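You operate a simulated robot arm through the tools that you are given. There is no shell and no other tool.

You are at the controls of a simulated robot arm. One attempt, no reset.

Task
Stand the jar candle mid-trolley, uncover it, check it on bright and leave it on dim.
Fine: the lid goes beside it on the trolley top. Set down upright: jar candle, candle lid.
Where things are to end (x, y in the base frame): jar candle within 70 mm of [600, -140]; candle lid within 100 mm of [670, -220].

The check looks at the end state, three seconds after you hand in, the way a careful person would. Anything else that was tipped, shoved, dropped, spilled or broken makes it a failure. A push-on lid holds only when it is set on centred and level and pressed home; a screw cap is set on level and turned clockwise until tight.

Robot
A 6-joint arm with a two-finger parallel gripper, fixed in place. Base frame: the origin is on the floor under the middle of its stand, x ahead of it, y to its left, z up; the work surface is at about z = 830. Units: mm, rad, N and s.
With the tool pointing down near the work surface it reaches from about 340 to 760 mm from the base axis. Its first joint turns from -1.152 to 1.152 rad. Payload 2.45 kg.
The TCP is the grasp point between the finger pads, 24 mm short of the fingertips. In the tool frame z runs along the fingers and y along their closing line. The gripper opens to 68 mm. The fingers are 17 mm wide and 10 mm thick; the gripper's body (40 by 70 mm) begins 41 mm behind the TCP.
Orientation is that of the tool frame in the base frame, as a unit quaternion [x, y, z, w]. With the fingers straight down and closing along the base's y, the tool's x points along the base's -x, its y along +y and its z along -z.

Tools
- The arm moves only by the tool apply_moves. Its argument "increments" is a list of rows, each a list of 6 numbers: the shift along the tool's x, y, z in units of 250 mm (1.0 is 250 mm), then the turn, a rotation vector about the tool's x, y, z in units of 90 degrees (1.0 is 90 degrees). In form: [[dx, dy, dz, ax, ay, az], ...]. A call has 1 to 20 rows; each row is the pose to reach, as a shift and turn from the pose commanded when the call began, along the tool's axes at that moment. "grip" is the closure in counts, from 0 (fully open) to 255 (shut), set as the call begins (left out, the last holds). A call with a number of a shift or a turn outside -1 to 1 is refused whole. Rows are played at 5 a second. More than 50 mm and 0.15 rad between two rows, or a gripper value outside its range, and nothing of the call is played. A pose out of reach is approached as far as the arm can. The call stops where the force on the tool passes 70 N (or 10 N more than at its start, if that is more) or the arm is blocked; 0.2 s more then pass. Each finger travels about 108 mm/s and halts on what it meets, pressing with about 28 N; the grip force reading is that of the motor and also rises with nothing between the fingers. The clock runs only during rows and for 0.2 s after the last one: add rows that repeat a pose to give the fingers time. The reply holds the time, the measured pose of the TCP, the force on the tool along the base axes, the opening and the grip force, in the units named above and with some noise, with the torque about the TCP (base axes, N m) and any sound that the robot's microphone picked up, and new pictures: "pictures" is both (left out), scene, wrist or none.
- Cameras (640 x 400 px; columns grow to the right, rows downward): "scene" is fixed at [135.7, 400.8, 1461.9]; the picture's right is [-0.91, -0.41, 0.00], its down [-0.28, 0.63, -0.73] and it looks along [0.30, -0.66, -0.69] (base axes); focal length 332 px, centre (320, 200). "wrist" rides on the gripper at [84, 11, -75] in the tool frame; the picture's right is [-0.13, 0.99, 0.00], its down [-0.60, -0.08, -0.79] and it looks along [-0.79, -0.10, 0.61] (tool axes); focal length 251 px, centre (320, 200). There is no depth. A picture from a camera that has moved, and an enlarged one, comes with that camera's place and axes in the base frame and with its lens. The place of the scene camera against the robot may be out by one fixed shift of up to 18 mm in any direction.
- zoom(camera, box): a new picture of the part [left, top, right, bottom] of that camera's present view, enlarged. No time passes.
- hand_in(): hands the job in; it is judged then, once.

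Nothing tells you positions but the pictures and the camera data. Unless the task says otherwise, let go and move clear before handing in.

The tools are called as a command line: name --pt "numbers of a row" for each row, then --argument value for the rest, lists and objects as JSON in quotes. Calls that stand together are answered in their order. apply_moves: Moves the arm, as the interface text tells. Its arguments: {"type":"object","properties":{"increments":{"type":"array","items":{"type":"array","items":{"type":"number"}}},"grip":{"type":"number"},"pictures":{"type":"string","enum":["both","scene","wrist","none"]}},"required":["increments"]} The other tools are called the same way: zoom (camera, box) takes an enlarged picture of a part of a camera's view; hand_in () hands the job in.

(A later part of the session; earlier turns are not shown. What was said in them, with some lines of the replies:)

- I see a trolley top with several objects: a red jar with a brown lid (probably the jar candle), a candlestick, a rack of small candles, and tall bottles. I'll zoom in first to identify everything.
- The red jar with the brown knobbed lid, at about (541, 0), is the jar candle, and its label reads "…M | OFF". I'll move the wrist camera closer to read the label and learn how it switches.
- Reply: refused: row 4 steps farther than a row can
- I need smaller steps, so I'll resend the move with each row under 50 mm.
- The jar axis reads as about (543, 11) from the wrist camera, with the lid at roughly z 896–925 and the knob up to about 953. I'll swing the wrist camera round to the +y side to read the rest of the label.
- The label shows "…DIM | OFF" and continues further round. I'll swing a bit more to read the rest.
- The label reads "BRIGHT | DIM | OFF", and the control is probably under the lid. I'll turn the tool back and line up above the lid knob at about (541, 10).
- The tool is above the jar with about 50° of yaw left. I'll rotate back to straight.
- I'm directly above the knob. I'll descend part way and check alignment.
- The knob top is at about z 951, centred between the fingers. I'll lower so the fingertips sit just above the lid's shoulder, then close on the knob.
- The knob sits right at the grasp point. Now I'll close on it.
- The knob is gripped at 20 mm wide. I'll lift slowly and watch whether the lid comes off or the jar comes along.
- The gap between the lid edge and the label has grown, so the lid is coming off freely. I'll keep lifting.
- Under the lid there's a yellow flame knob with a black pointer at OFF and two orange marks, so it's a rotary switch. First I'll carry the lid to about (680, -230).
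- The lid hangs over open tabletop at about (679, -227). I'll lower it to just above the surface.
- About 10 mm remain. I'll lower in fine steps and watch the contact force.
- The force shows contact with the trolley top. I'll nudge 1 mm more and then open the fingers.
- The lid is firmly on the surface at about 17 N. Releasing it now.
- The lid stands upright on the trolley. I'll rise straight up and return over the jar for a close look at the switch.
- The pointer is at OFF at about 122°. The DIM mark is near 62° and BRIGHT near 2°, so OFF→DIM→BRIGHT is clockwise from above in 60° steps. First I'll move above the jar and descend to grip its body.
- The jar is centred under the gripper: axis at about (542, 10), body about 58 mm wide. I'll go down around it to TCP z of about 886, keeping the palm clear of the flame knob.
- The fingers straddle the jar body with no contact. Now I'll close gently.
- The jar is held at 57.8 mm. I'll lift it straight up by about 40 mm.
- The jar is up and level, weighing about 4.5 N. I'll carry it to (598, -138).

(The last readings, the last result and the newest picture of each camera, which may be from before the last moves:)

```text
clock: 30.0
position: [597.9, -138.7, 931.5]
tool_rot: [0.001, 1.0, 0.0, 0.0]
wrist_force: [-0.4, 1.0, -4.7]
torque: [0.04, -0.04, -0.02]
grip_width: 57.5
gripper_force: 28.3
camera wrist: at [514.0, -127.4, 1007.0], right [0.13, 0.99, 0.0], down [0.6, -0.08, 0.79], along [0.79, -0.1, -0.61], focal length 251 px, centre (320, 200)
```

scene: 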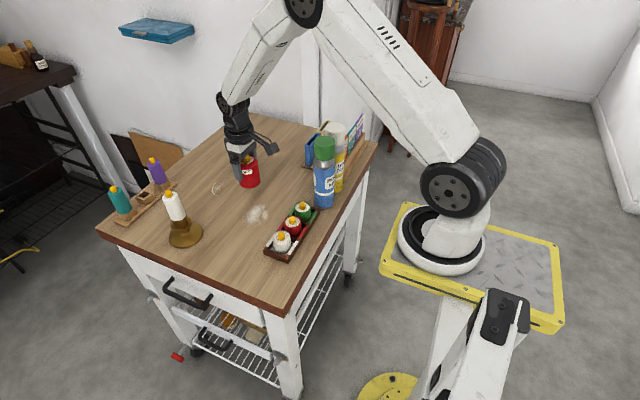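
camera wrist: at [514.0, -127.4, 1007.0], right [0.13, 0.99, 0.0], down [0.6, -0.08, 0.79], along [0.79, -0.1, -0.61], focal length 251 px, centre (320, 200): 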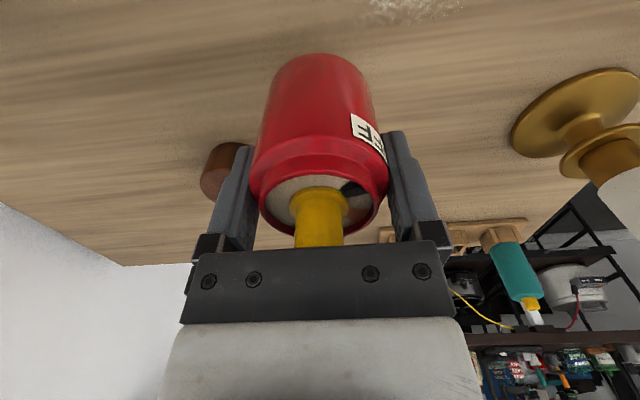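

The jar is over the target. I'll lower it 40 mm quickly and then the last few millimetres finely.

apply_moves --pt "0 0 0.05 0 0 0" --pt "0 0 0.1 0 0 0" --pt "0 0 0.14 0 0 0" --pt "0 0 0.16 0 0 0" --pt "0 0 0.168 0 0 0" --pt "0 0 0.176 0 0 0" --pt "0 0 0.18 0 0 0" --pt "0 0 0.18 0 0 0" --grip 255

```text
clock: 31.8
position: [598.6, -137.6, 887.0]
tool_rot: [0.0, 1.0, 0.0, -0.001]
wrist_force: [-2.3, 2.5, 4.0]
torque: [0.16, 0.21, -0.03]
grip_width: 57.5
gripper_force: 28.1
camera wrist: at [514.1, -126.6, 962.5], right [0.13, 0.99, 0.0], down [0.6, -0.08, 0.79], along [0.79, -0.1, -0.61], focal length 251 px, centre (320, 200)
```

scene: 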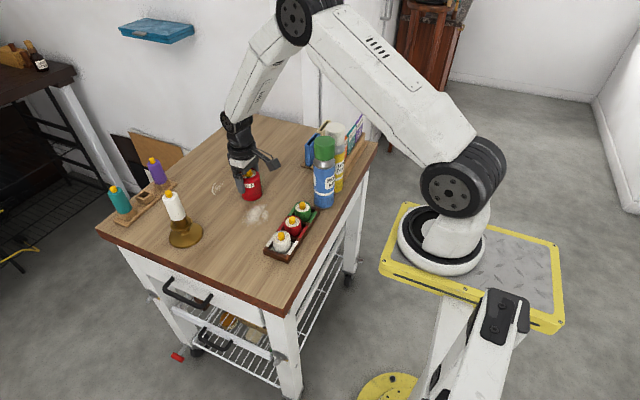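
wrist: 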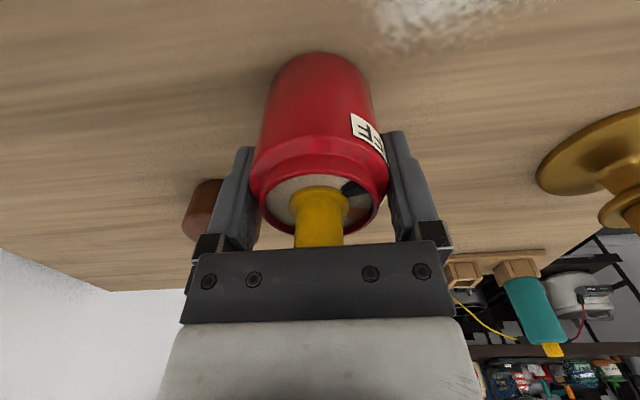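

The load has transferred to the table, so the jar is standing. I'll open the fingers.

apply_moves --pt "0 0 0.002 0 0 0" --pt "0 0 0.002 0 0 0" --pt "0 0 0.002 0 0 0" --grip 0 --pictures "wrist"

```text
clock: 32.6
position: [597.8, -138.5, 885.8]
tool_rot: [0.002, 1.0, -0.001, 0.0]
wrist_force: [-0.2, -0.9, -0.2]
torque: [0.01, 0.0, 0.0]
grip_width: 68.1
gripper_force: 0.1
camera wrist: at [514.2, -126.8, 961.4], right [0.13, 0.99, 0.0], down [0.6, -0.08, 0.79], along [0.79, -0.1, -0.61], focal length 251 px, centre (320, 200)
```

wrist: 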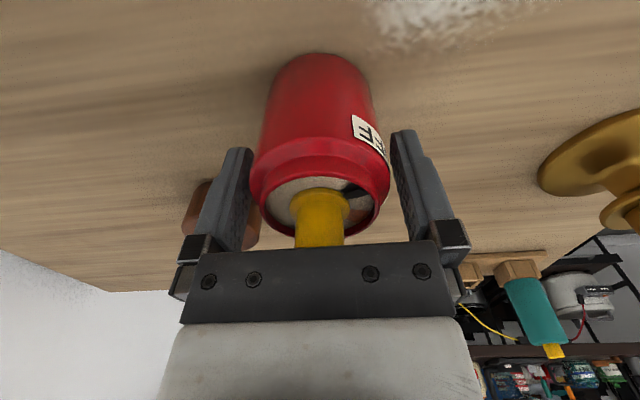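

The jar is released. I'll rise straight up to look at the switch from above.

apply_moves --pt "0 0 -0.06 0 0 0" --pt "0 0 -0.16 0 0 0" --pt "0 0 -0.26 0 0 0" --pt "0 0 -0.32 0 0 0" --pt "0 0 -0.32 0 0 0" --grip 0

```text
clock: 33.8
position: [598.8, -137.3, 967.8]
tool_rot: [0.0, 1.0, 0.0, 0.0]
wrist_force: [0.0, -0.5, 0.5]
torque: [-0.01, -0.03, -0.01]
grip_width: 68.1
gripper_force: 0.1
camera wrist: at [514.6, -126.9, 1042.5], right [0.13, 0.99, 0.0], down [0.6, -0.08, 0.79], along [0.79, -0.1, -0.61], focal length 251 px, centre (320, 200)
```

scene: 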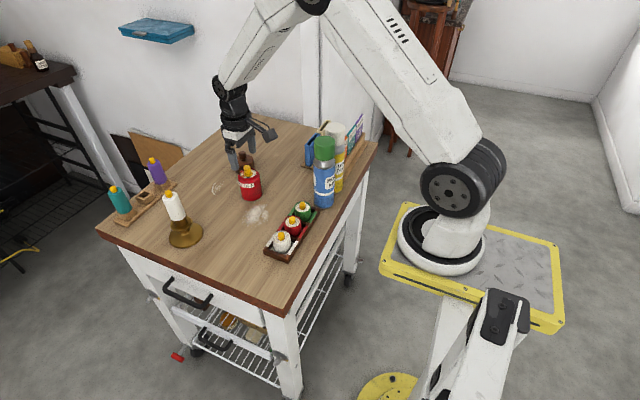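
wrist: 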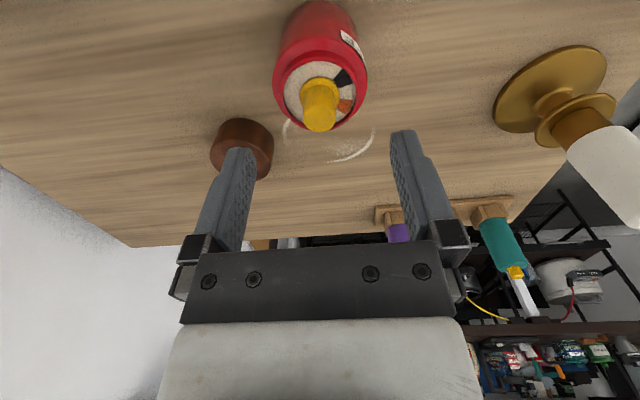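

zoom --camera "wrist" --box '[265, 30, 375, 140]'

zoom --camera "scene" --box '[220, 140, 280, 210]'

```text
3.64 times, centred on (320, 85) of wrist
camera zoom: at [514.6, -126.9, 1042.5], right [0.13, 0.99, 0.0], down [0.6, -0.08, 0.79], along [0.79, -0.1, -0.61], focal length 914 px, centre (320, 618)
```

zoom: 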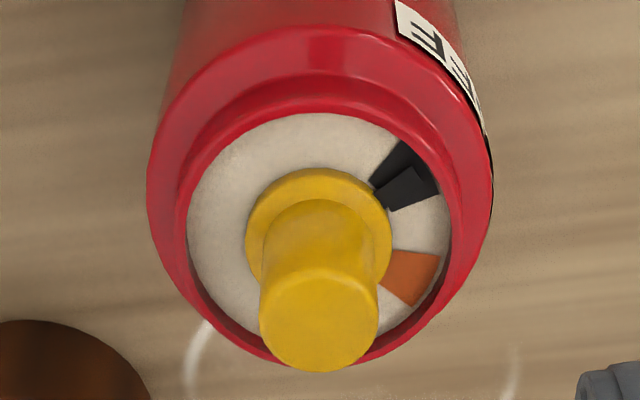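

```text
5.71 times, centred on (250, 175) of scene
camera zoom: at [135.7, 400.8, 1461.9], right [-0.91, -0.41, 0.0], down [-0.28, 0.63, -0.73], along [0.3, -0.66, -0.69], focal length 1895 px, centre (720, 343)
```

zoom: 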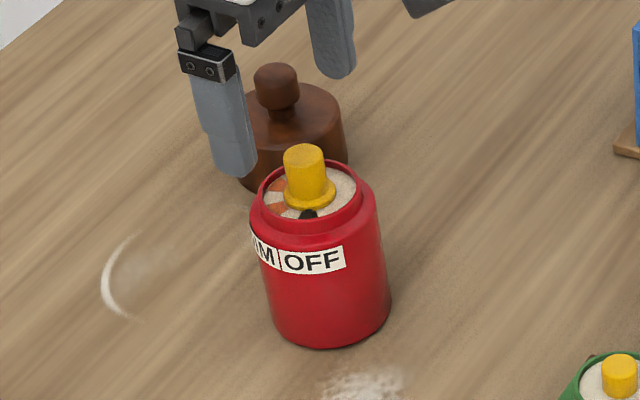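

The knob axis is at about (597, -137) with its top near z 922. I'll pre-rotate the tool to about -60° yaw above it, so there's room for 120° of clockwise turning.

apply_moves --pt "0.003 0 0 0 0 -0.083" --pt "0.003 0.002 0 0 0 -0.167" --pt "0.003 0.002 0 0 0 -0.25" --pt "0.003 0.002 0 0 0 -0.333" --pt "0.003 0.002 0 0 0 -0.417" --pt "0.003 0.002 0 0 0 -0.5" --pt "0.003 0.002 0 0 0 -0.583" --pt "0.003 0.002 0 0 0 -0.667" --pt "0.003 0.002 0 0 0 -0.667" --grip 0

```text
clock: 35.8
position: [597.4, -138.0, 966.2]
tool_rot: [-0.501, 0.865, -0.001, 0.0]
wrist_force: [0.5, 0.7, 0.4]
torque: [0.01, 0.02, 0.01]
grip_width: 68.1
gripper_force: 0.1
camera wrist: at [545.9, -204.9, 1041.8], right [-0.79, 0.61, 0.0], down [0.37, 0.48, 0.79], along [0.48, 0.63, -0.61], focal length 251 px, centre (320, 200)
```

scene: 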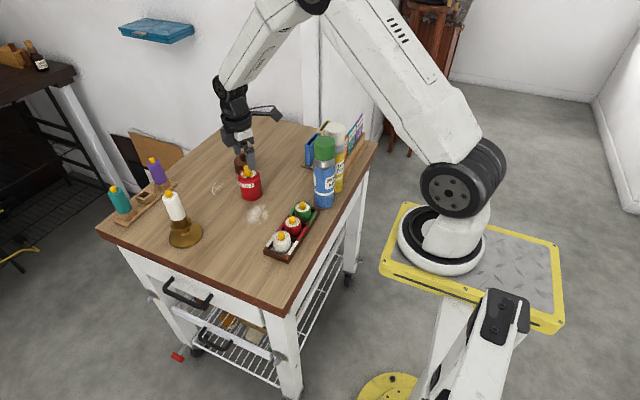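
wrist: 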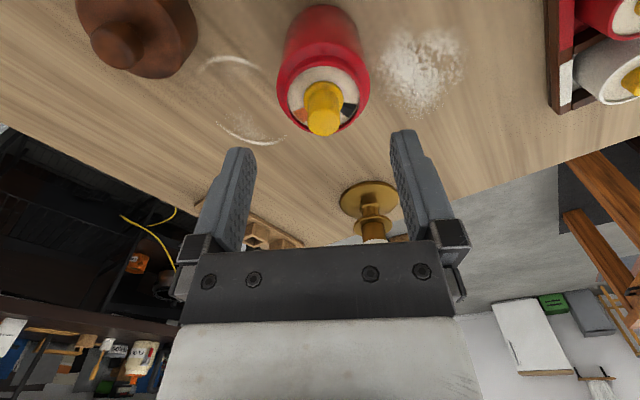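

zoom --camera "wrist" --box '[270, 40, 380, 140]'

```text
4.00 times, centred on (325, 90) of wrist
camera zoom: at [545.9, -204.9, 1041.8], right [-0.79, 0.61, 0.0], down [0.37, 0.48, 0.79], along [0.48, 0.63, -0.61], focal length 1006 px, centre (300, 640)
```

zoom: 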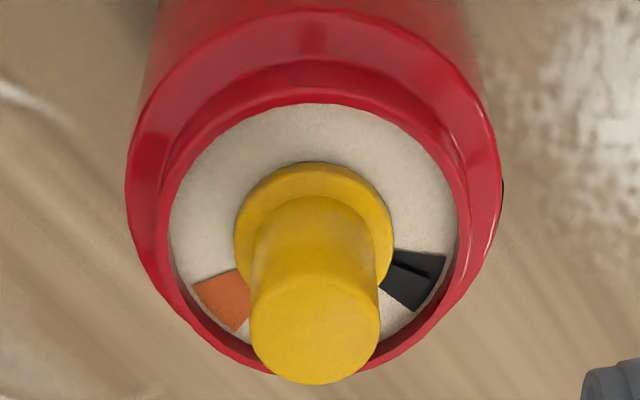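

From here the BRIGHT mark (orange, left) and the OFF mark with the pointer (right) are clear. I'll descend so the fingertips sit just above the rim around the knob.

apply_moves --pt "-0.001 0.005 0.05 0 0 0" --pt "-0.001 0.005 0.1 0 0 0" --pt "-0.001 0.005 0.138 0 0 0" --pt "-0.001 0.005 0.138 0 0 0" --grip 0 --pictures "wrist"

```text
clock: 36.8
position: [596.0, -137.2, 932.4]
tool_rot: [-0.499, 0.867, 0.0, 0.0]
wrist_force: [-0.1, -0.3, 1.0]
torque: [0.0, -0.02, 0.0]
grip_width: 67.9
gripper_force: 0.0
camera wrist: at [544.8, -203.6, 1006.8], right [-0.79, 0.61, 0.0], down [0.37, 0.48, 0.79], along [0.48, 0.63, -0.61], focal length 251 px, centre (320, 200)
```

wrist: 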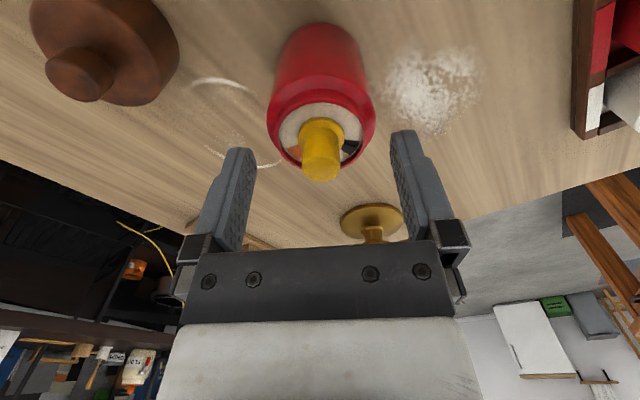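

The knob is exactly on the tool axis. Now I'll close on it.

apply_moves --pt "0 0 0 0 0 0" --pt "0 0 0 0 0 0" --pt "0 0 0 0 0 0" --pt "0 0 0 0 0 0" --grip 255 --pictures "wrist"

```text
clock: 37.8
position: [596.0, -136.8, 932.0]
tool_rot: [-0.499, 0.866, -0.001, 0.001]
wrist_force: [-1.2, 1.3, 0.3]
torque: [-0.04, -0.02, -0.04]
grip_width: 16.7
gripper_force: 28.2
camera wrist: at [544.7, -203.6, 1007.0], right [-0.79, 0.61, 0.0], down [0.37, 0.48, 0.79], along [0.48, 0.63, -0.61], focal length 251 px, centre (320, 200)
```

wrist: 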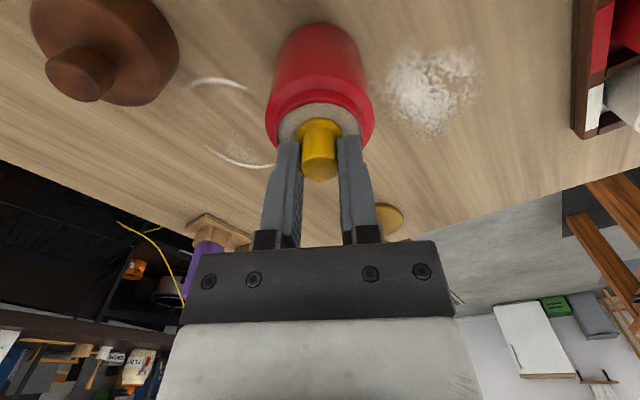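

The knob is gripped cleanly with almost no side force. I'll turn it 60° clockwise towards DIM and see how it behaves.

apply_moves --pt "0 0 0 0 0 0.06" --pt "0 0 0 0 0 0.13" --pt "0 0 0 0 0 0.21" --pt "0 0 0 0 0 0.29" --pt "0 0 0 0 0 0.37" --pt "0 0 0 0 0 0.45" --pt "0 0 0 0 0 0.53" --pt "0 0 0 0 0 0.6" --pt "0 0 0 0 0 0.667" --pt "0 0 0 0 0 0.667" --grip 255

```text
clock: 40.0
position: [596.0, -137.0, 932.4]
tool_rot: [0.003, 1.0, 0.0, 0.0]
wrist_force: [1.2, -0.3, -0.3]
torque: [-0.12, -0.07, 0.01]
grip_width: 16.6
gripper_force: 28.2
camera wrist: at [512.4, -125.2, 1007.3], right [0.13, 0.99, 0.0], down [0.6, -0.08, 0.79], along [0.79, -0.1, -0.61], focal length 251 px, centre (320, 200)
```

scene: 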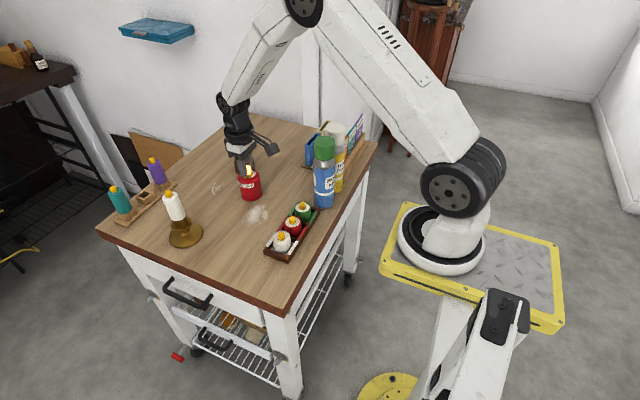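
wrist: 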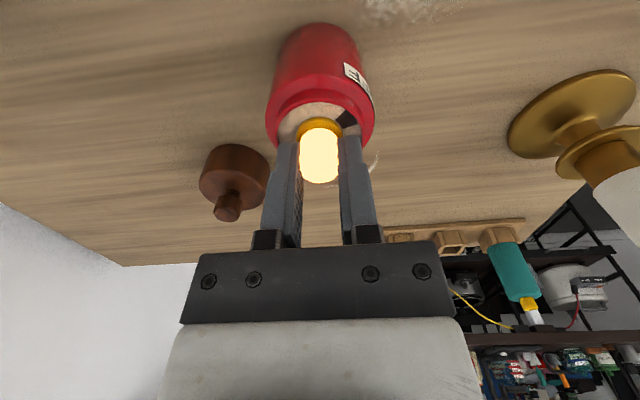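

The flame has lit and the jar itself didn't turn. I'll zoom in to check.

zoom --camera "wrist" --box '[255, 40, 395, 190]'

zoom --camera "scene" --box '[220, 140, 280, 210]'

```text
2.67 times, centred on (325, 115) of wrist
camera zoom: at [512.4, -125.2, 1007.3], right [0.13, 0.99, 0.0], down [0.6, -0.08, 0.79], along [0.79, -0.1, -0.61], focal length 670 px, centre (307, 427)
```

zoom: 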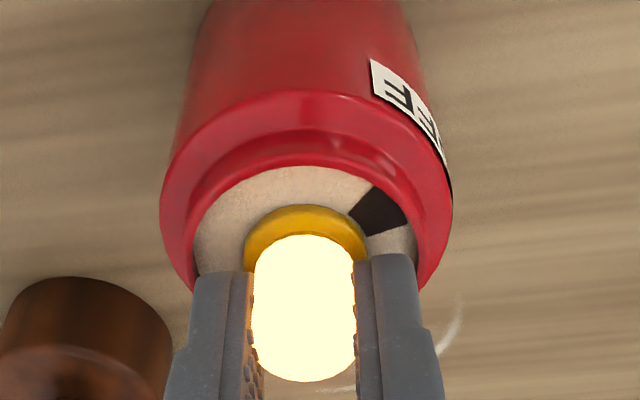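

```text
5.71 times, centred on (250, 175) of scene
camera zoom: at [135.7, 400.8, 1461.9], right [-0.91, -0.41, 0.0], down [-0.28, 0.63, -0.73], along [0.3, -0.66, -0.69], focal length 1895 px, centre (720, 343)
```

zoom: 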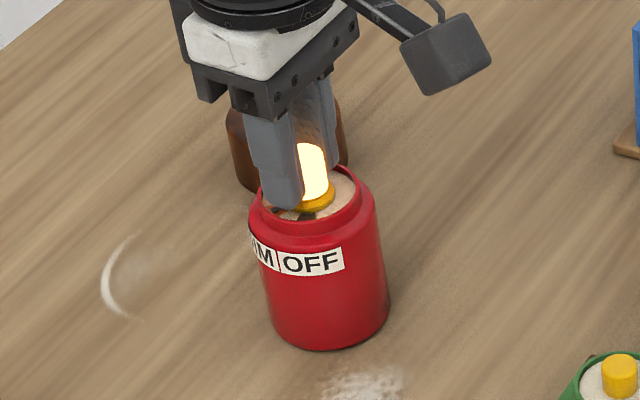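

The lamp is on at the DIM position, with the OFF mark now uncovered. I'll turn another 60° clockwise to BRIGHT.

apply_moves --pt "0 0 0 0 0 0.06" --pt "0 0 0 0 0 0.13" --pt "0 0 0 0 0 0.21" --pt "0 0 0 0 0 0.29" --pt "0 0 0 0 0 0.37" --pt "0 0 0 0 0 0.45" --pt "0 0 0 0 0 0.53" --pt "0 0 0 0 0 0.6" --pt "0 0 0 0 0 0.667" --pt "0 0 0 0 0 0.667" --grip 255

```text
clock: 42.2
position: [596.7, -135.8, 932.8]
tool_rot: [0.502, 0.865, -0.001, 0.0]
wrist_force: [-1.6, -0.3, 2.4]
torque: [-0.05, 0.12, -0.01]
grip_width: 16.7
gripper_force: 28.0
camera wrist: at [564.1, -58.0, 1007.2], right [0.92, 0.38, 0.0], down [0.23, -0.56, 0.79], along [0.3, -0.73, -0.61], focal length 251 px, centre (320, 200)
```

scene: 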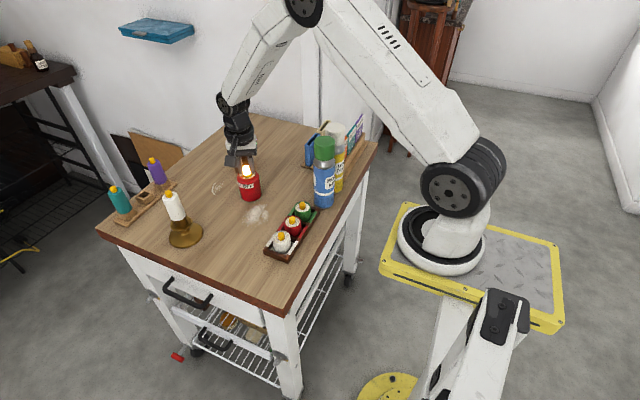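
wrist: 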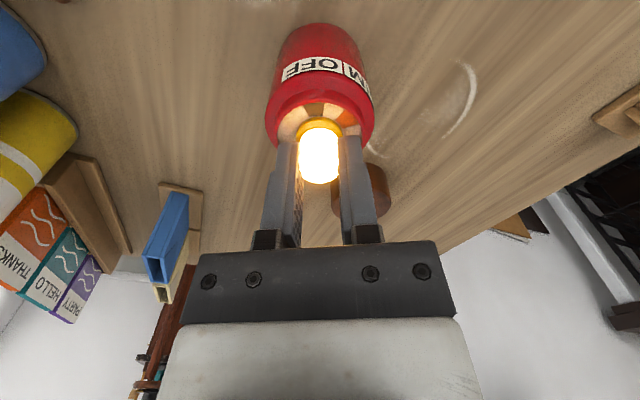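

zoom --camera "wrist" --box '[255, 40, 395, 190]'

zoom --camera "scene" --box '[220, 140, 280, 210]'

```text
2.67 times, centred on (325, 115) of wrist
camera zoom: at [564.1, -58.0, 1007.2], right [0.92, 0.38, 0.0], down [0.23, -0.56, 0.79], along [0.3, -0.73, -0.61], focal length 670 px, centre (307, 427)
```

zoom: 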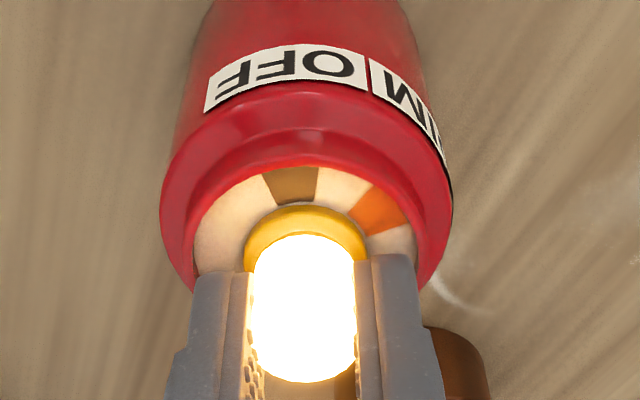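

```text
5.71 times, centred on (250, 175) of scene
camera zoom: at [135.6, 400.8, 1461.9], right [-0.91, -0.41, 0.0], down [-0.28, 0.63, -0.73], along [0.3, -0.66, -0.69], focal length 1895 px, centre (720, 343)
```

zoom: 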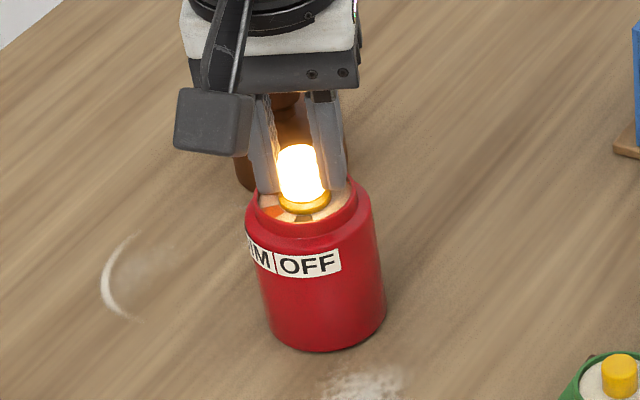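

The flame is clearly brighter now, with its glow lighting the rim, so BRIGHT is checked. I'll dwell briefly, then turn back 60° to DIM.

apply_moves --pt "0 0 0 0 0 0" --pt "0 0 0 0 0 0" --pt "0 0 0 0 0 0" --pt "0 0 0 0 0 0" --pt "0 0 0 0 0 0" --grip 255 --pictures "wrist"

apply_moves --pt "0 0 0 0 0 -0.06" --pt "0 0 0 0 0 -0.13" --pt "0 0 0 0 0 -0.21" --pt "0 0 0 0 0 -0.29" --pt "0 0 0 0 0 -0.37" --pt "0 0 0 0 0 -0.45" --pt "0 0 0 0 0 -0.53" --pt "0 0 0 0 0 -0.6" --pt "0 0 0 0 0 -0.667" --pt "0 0 0 0 0 -0.667" --grip 255

```text
clock: 43.4
position: [595.3, -136.2, 932.1]
tool_rot: [0.501, 0.866, 0.0, 0.0]
wrist_force: [0.0, 1.4, 1.8]
torque: [0.03, 0.13, 0.02]
grip_width: 16.7
gripper_force: 28.4
camera wrist: at [564.0, -58.2, 1007.1], right [0.92, 0.38, 0.0], down [0.23, -0.56, 0.79], along [0.3, -0.73, -0.61], focal length 251 px, centre (320, 200)
```

wrist: 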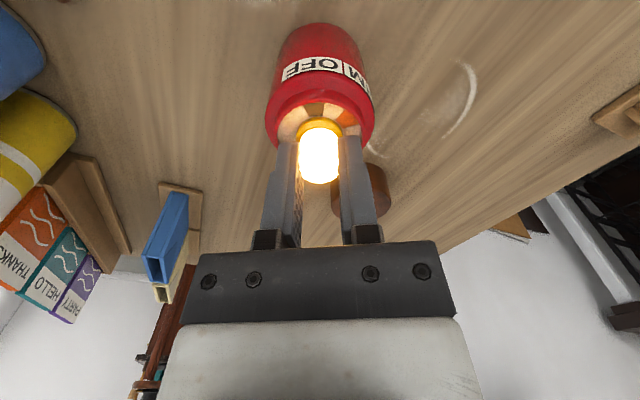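

```text
clock: 45.6
position: [595.7, -137.4, 932.7]
tool_rot: [0.0, 1.0, 0.0, 0.0]
wrist_force: [1.8, 0.2, 0.6]
torque: [0.22, 0.01, -0.04]
grip_width: 16.4
gripper_force: 28.0
camera wrist: at [512.2, -125.7, 1007.2], right [0.13, 0.99, 0.0], down [0.6, -0.08, 0.79], along [0.79, -0.1, -0.61], focal length 251 px, centre (320, 200)
```

scene: 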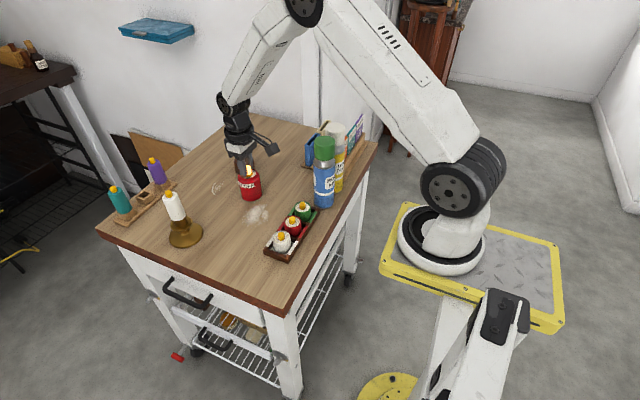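
wrist: 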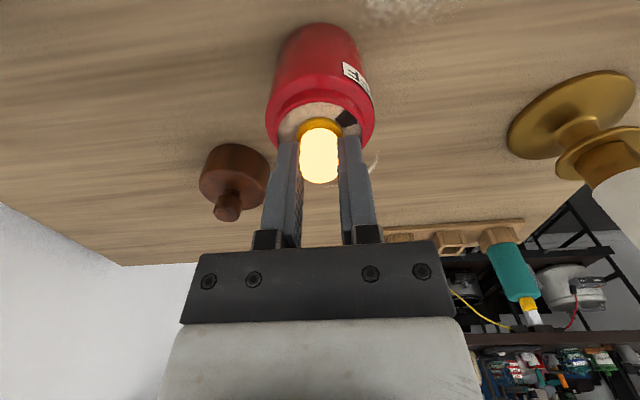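

It's back on the dimmer glow. I'll open the fingers, rise straight up and check where the pointer sits.

apply_moves --pt "0 0 0 0 0 0" --pt "0 0 0 0 0 0" --pt "0 0 0 0 0 0" --pt "0 0 -0.05 0 0 0" --pt "0 0 -0.14 0 0 0" --pt "0 0 -0.14 0 0 0" --grip 0

```text
clock: 47.0
position: [596.1, -137.6, 968.6]
tool_rot: [0.002, 1.0, 0.0, -0.001]
wrist_force: [-0.4, -0.2, 0.2]
torque: [0.05, -0.02, 0.03]
grip_width: 67.9
gripper_force: 0.0
camera wrist: at [512.1, -125.5, 1042.3], right [0.13, 0.99, 0.0], down [0.6, -0.08, 0.79], along [0.79, -0.1, -0.61], focal length 251 px, centre (320, 200)
```

scene: 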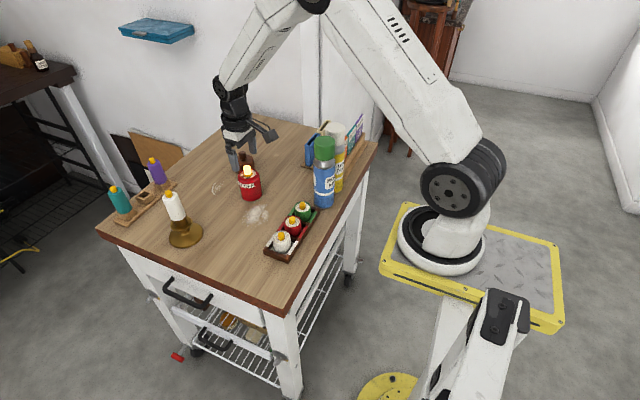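
wrist: 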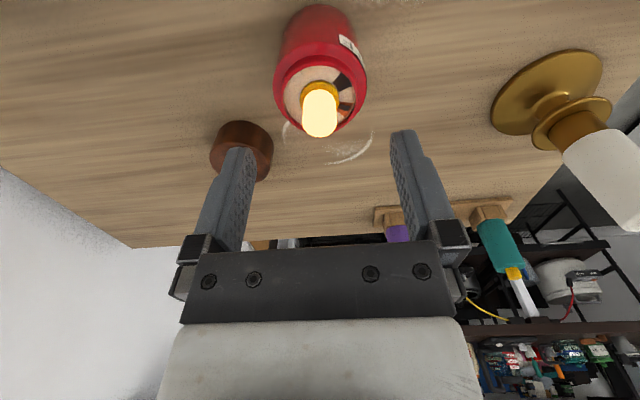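

zoom --camera "wrist" --box '[265, 30, 375, 140]'

zoom --camera "scene" --box '[220, 140, 280, 210]'

```text
3.64 times, centred on (320, 85) of wrist
camera zoom: at [512.1, -125.5, 1042.3], right [0.13, 0.99, 0.0], down [0.6, -0.08, 0.79], along [0.79, -0.1, -0.61], focal length 914 px, centre (320, 618)
```

zoom: 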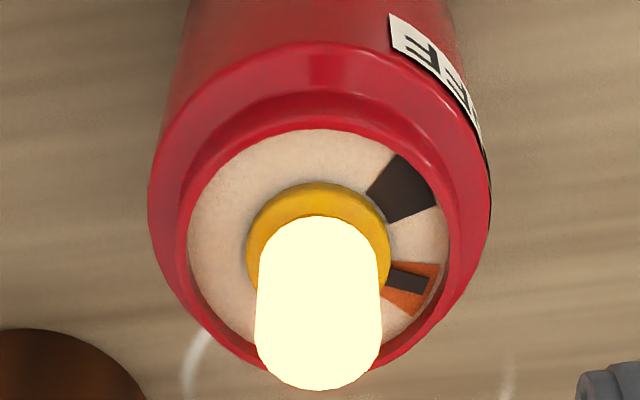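

```text
5.71 times, centred on (250, 175) of scene
camera zoom: at [135.7, 400.8, 1461.9], right [-0.91, -0.41, 0.0], down [-0.28, 0.63, -0.73], along [0.3, -0.66, -0.69], focal length 1895 px, centre (720, 343)
```

zoom: 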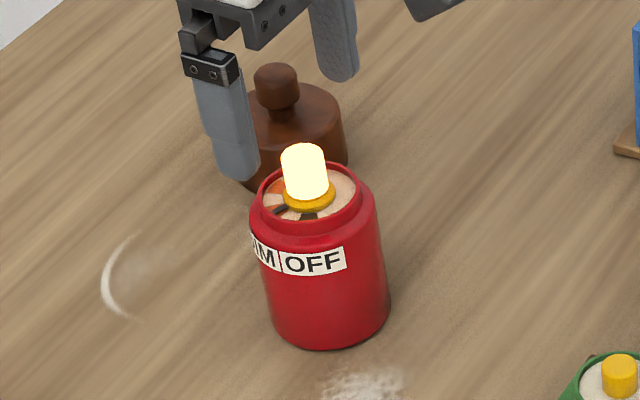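

The pointer lies on the orange DIM mark and the lamp is on dim, but the pointer looks slightly to the OFF side of the mark's centre. I'll look from the +y side, where the DIM mark faces the camera.

apply_moves --pt "0 0 0 0 0 0.086" --pt "0 0 0 0 0 0.173" --pt "0 0 0 0 0 0.259" --pt "0 0 0 0 0 0.346" --pt "0 0 0 0 0 0.432" --pt "0 0 0 0 0 0.519" --pt "0 0 0 0 0 0.605" --pt "0 0 0 0 0 0.692" --pt "0 0 0 0 0 0.778" --pt "0 0 0 0 0 0.864" --pt "0 0 0 0 0 0.95" --pt "0 0 0 0 0 1.0" --pt "0 0 0 0 0 1.0" --grip 0

```text
clock: 49.8
position: [596.2, -138.2, 967.4]
tool_rot: [0.708, 0.706, 0.001, 0.0]
wrist_force: [-0.1, -1.1, 1.0]
torque: [0.0, -0.03, 0.03]
grip_width: 68.0
gripper_force: 0.1
camera wrist: at [607.7, -52.7, 1042.1], right [0.99, -0.13, 0.0], down [-0.08, -0.6, 0.79], along [-0.1, -0.79, -0.61], focal length 251 px, centre (320, 200)
```

scene: 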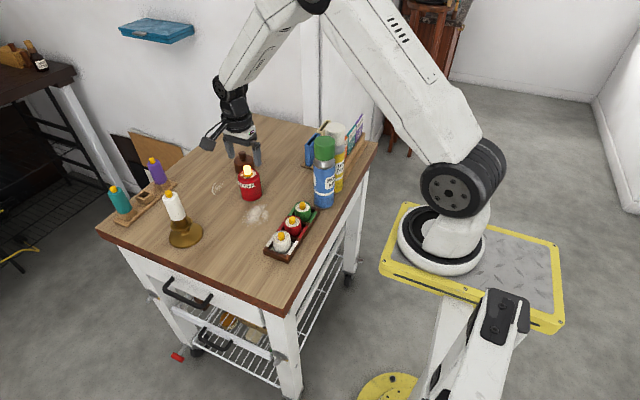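
wrist: 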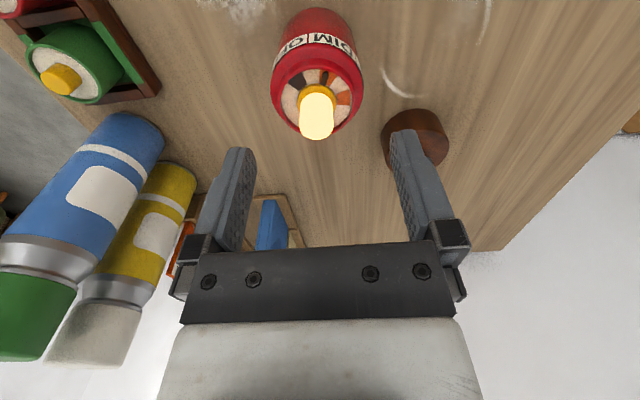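

zoom --camera "wrist" --box '[265, 50, 370, 145]'

```text
4.21 times, centred on (318, 98) of wrist
camera zoom: at [607.7, -52.7, 1042.1], right [0.99, -0.13, 0.0], down [-0.08, -0.6, 0.79], along [-0.1, -0.79, -0.61], focal length 1059 px, centre (330, 632)
```

zoom: 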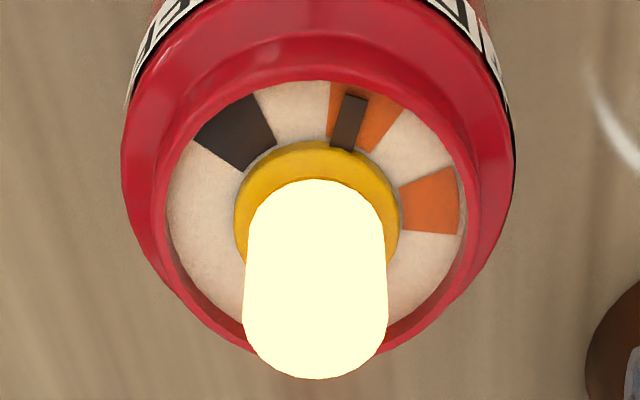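

From here the spacing is about 64°. The pointer is on the DIM mark but about 6° off its centre, so I'll re-grip the knob and nudge it clockwise to centre it.

apply_moves --pt "0 0 0.05 0 0 0" --pt "0 0 0.1 0 0 0" --pt "0 0 0.14 0 0 0" --pt "0 0 0.14 0 0 0" --grip 0 --pictures "wrist"

```text
clock: 50.8
position: [597.0, -137.0, 931.9]
tool_rot: [0.708, 0.706, 0.001, 0.0]
wrist_force: [0.0, -0.8, 0.5]
torque: [0.0, 0.01, -0.02]
grip_width: 67.8
gripper_force: 0.1
camera wrist: at [607.9, -53.0, 1006.8], right [0.99, -0.13, 0.0], down [-0.08, -0.6, 0.79], along [-0.1, -0.79, -0.61], focal length 251 px, centre (320, 200)
```

wrist: 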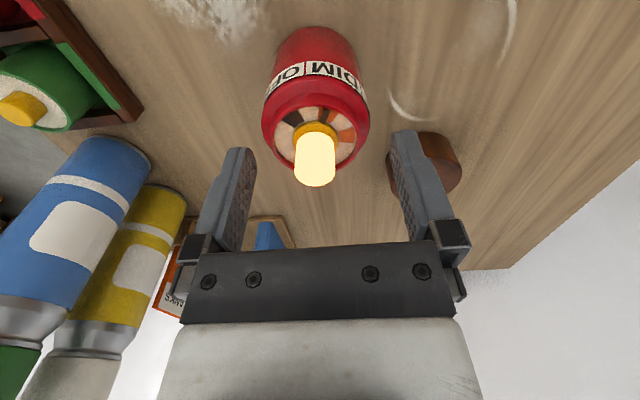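

The knob sits about 2 mm off the tool axis, so I'll re-centre slightly before closing.

apply_moves --pt "-0.006 -0.008 0 0 0 0" --pt "-0.006 -0.008 0 0 0 0" --grip 0 --pictures "wrist"

```text
clock: 51.4
position: [594.7, -138.3, 930.7]
tool_rot: [0.708, 0.706, 0.0, 0.0]
wrist_force: [0.0, 0.6, 0.3]
torque: [-0.02, 0.01, 0.02]
grip_width: 68.0
gripper_force: 0.0
camera wrist: at [605.8, -54.6, 1006.8], right [0.99, -0.13, 0.0], down [-0.08, -0.6, 0.79], along [-0.1, -0.79, -0.61], focal length 251 px, centre (320, 200)
```

wrist: 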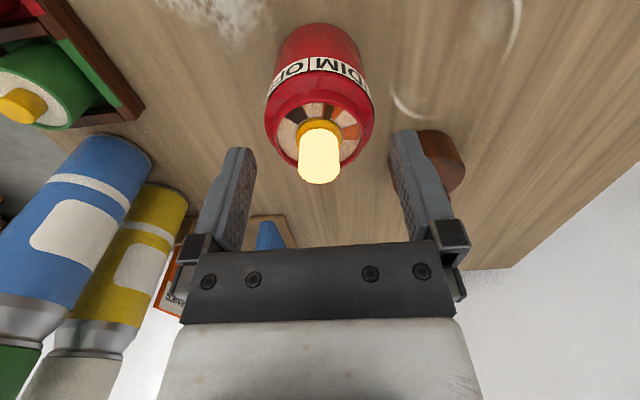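

Now it's centred. I'll close and turn about 6° clockwise.

apply_moves --pt "0 0 0 0 0 0" --pt "0 0 0 0 0 0" --pt "0 0 0 0 0 0" --pt "0 0 0 0 0 0.02" --pt "0 0 0 0 0 0.045" --pt "0 0 0 0 0 0.07" --pt "0 0 0 0 0 0.07" --grip 255 --pictures "wrist"

```text
clock: 53.0
position: [594.0, -138.1, 931.4]
tool_rot: [0.745, 0.667, 0.0, -0.001]
wrist_force: [0.8, 0.4, 0.6]
torque: [-0.03, -0.1, 0.03]
grip_width: 16.8
gripper_force: 28.4
camera wrist: at [614.6, -56.1, 1006.9], right [0.97, -0.24, 0.0], down [-0.15, -0.59, 0.79], along [-0.19, -0.77, -0.61], focal length 251 px, centre (320, 200)
```

wrist: 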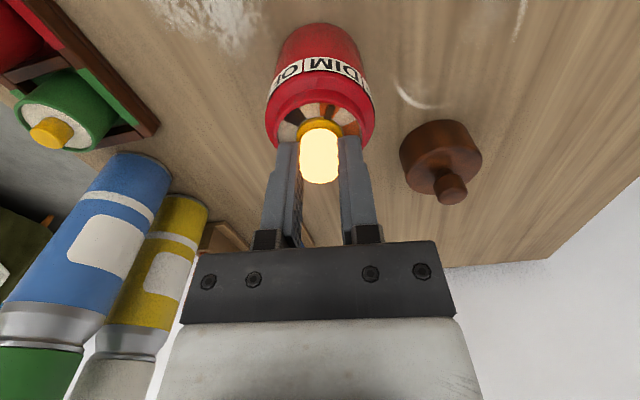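

zoom --camera "wrist" --box '[265, 70, 375, 190]'

```text
3.33 times, centred on (320, 130) of wrist
camera zoom: at [614.6, -56.1, 1006.9], right [0.97, -0.24, 0.0], down [-0.15, -0.59, 0.79], along [-0.19, -0.77, -0.61], focal length 838 px, centre (320, 433)
```

zoom: 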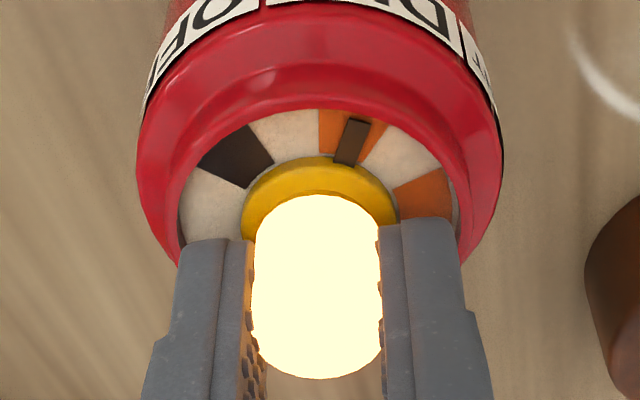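

The pointer is now centred on the DIM mark. I'll release and rise straight up.

apply_moves --pt "0 0 0 0 0 0" --pt "0 0 0 0 0 0" --pt "0 0 0 0 0 0" --pt "0 0 -0.05 0 0 0" --pt "0 0 -0.14 0 0 0" --pt "0 0 -0.14 0 0 0" --grip 0

```text
clock: 54.4
position: [594.8, -139.4, 966.8]
tool_rot: [0.745, 0.667, -0.001, 0.0]
wrist_force: [1.0, -0.3, -0.2]
torque: [0.03, 0.02, 0.01]
grip_width: 68.1
gripper_force: 0.1
camera wrist: at [615.1, -56.1, 1042.2], right [0.97, -0.24, 0.0], down [-0.15, -0.59, 0.79], along [-0.19, -0.77, -0.61], focal length 251 px, centre (320, 200)
```

scene: 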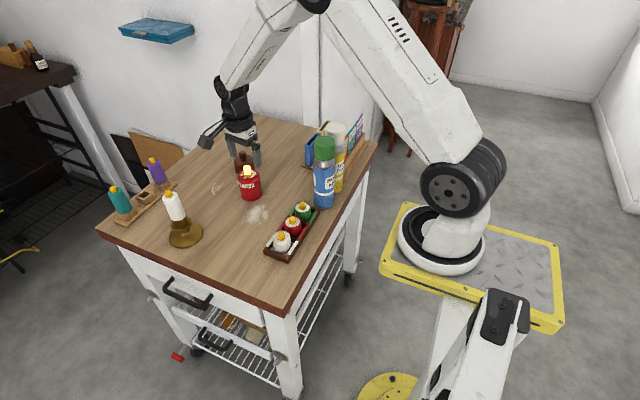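
wrist: 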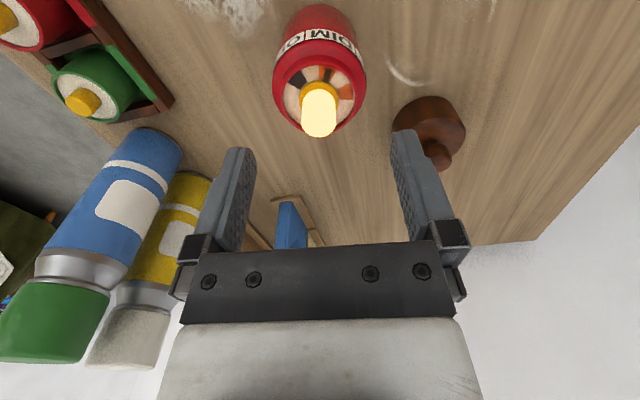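

zoom --camera "wrist" --box '[265, 40, 375, 145]'

```text
3.81 times, centred on (320, 92) of wrist
camera zoom: at [615.1, -56.1, 1042.2], right [0.97, -0.24, 0.0], down [-0.15, -0.59, 0.79], along [-0.19, -0.77, -0.61], focal length 958 px, centre (320, 610)
```

zoom: 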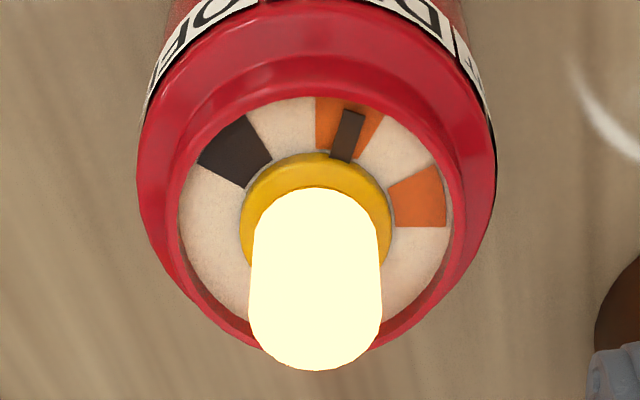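

The pointer is centred on DIM and the lamp glows dim. I'll rise well clear and turn the tool back for a final look.

apply_moves --pt "0 0 -0.1 0 0 0" --pt "0 0 -0.25 0 0 0" --pt "0 0 -0.4 0 0 0" --pt "0 0 -0.5 0 0 -0.09" --pt "0 0 -0.5 0 0 -0.18" --pt "0 0 -0.5 0 0 -0.27" --pt "0 0 -0.5 0 0 -0.36" --pt "0 0 -0.5 0 0 -0.45" --pt "0 0 -0.5 0 0 -0.54" --pt "0 0 -0.5 0 0 -0.63" --pt "0 0 -0.5 0 0 -0.72" --pt "0 0 -0.5 0 0 -0.81" --pt "0 0 -0.5 0 0 -0.9" --pt "0 0 -0.5 0 0 -0.98" --pt "0 0 -0.5 0 0 -0.98" --grip 0

```text
clock: 57.6
position: [593.8, -138.7, 1091.3]
tool_rot: [0.071, 0.997, 0.0, 0.0]
wrist_force: [-0.4, -0.8, 0.4]
torque: [0.0, 0.02, -0.01]
grip_width: 68.1
gripper_force: 0.1
camera wrist: at [512.9, -115.3, 1167.0], right [0.27, 0.96, 0.0], down [0.59, -0.16, 0.79], along [0.76, -0.21, -0.61], focal length 251 px, centre (320, 200)
```

scene: 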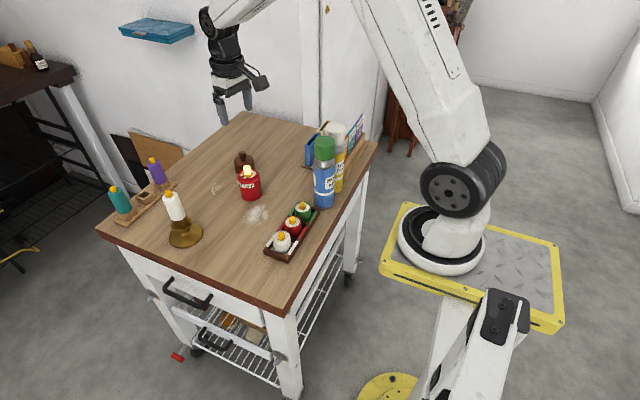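
wrist: 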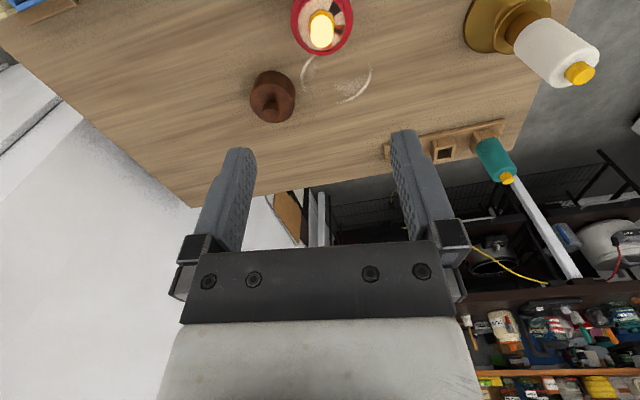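

zoom --camera "scene" --box '[90, 110, 390, 265]'

zoom --camera "scene" --box '[220, 140, 280, 210]'

```text
2.13 times, centred on (240, 188) of scene
camera zoom: at [135.7, 400.8, 1461.9], right [-0.91, -0.41, 0.0], down [-0.28, 0.63, -0.73], along [0.3, -0.66, -0.69], focal length 708 px, centre (491, 227)
```

zoom: 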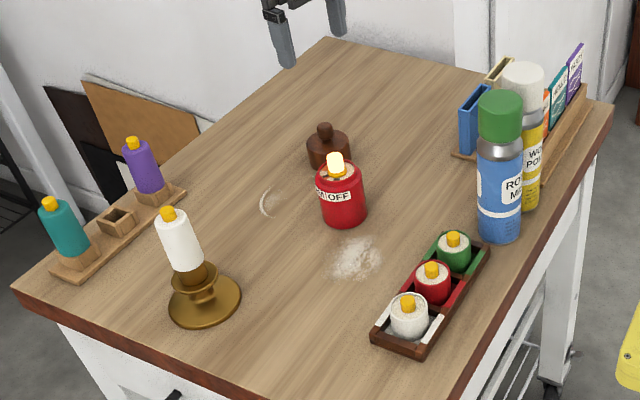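

```text
5.71 times, centred on (250, 175) of scene
camera zoom: at [135.7, 400.8, 1461.9], right [-0.91, -0.41, 0.0], down [-0.28, 0.63, -0.73], along [0.3, -0.66, -0.69], focal length 1895 px, centre (720, 343)
```

zoom: 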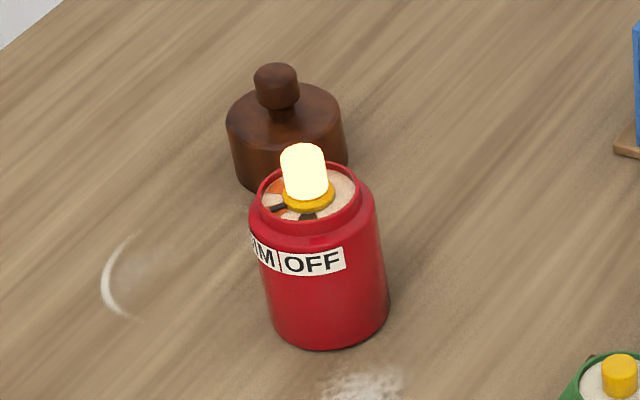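

The jar candle stands upright at about (595, -138), uncovered and glowing on DIM after being checked on BRIGHT. The lid stands upright at about (679, -228), everything else is undisturbed and the arm is clear, so I'm handing in.

hand_in

```text
The job is handed in.
```

The jar candle is standing mid-trolley, uncovered and left on dim, and I've handed the job in. No verdict came back, so the positions below are my own readings.

- **Jar candle:** upright at about (595, -138), roughly 5 mm from the target.
- **Lid:** upright on the trolley top at about (679, -228), roughly 12 mm from the target.
- **Brightness check:** I turned the flame knob from OFF through DIM to BRIGHT and held it there for about a second. The glow was visibly stronger.
- **Final setting:** I turned the knob back to DIM, then nudged it about 6° so the pointer sits in the middle of the DIM mark.

Nothing else on the trolley appears to have moved. The gripper is open and about 170 mm above the candle.
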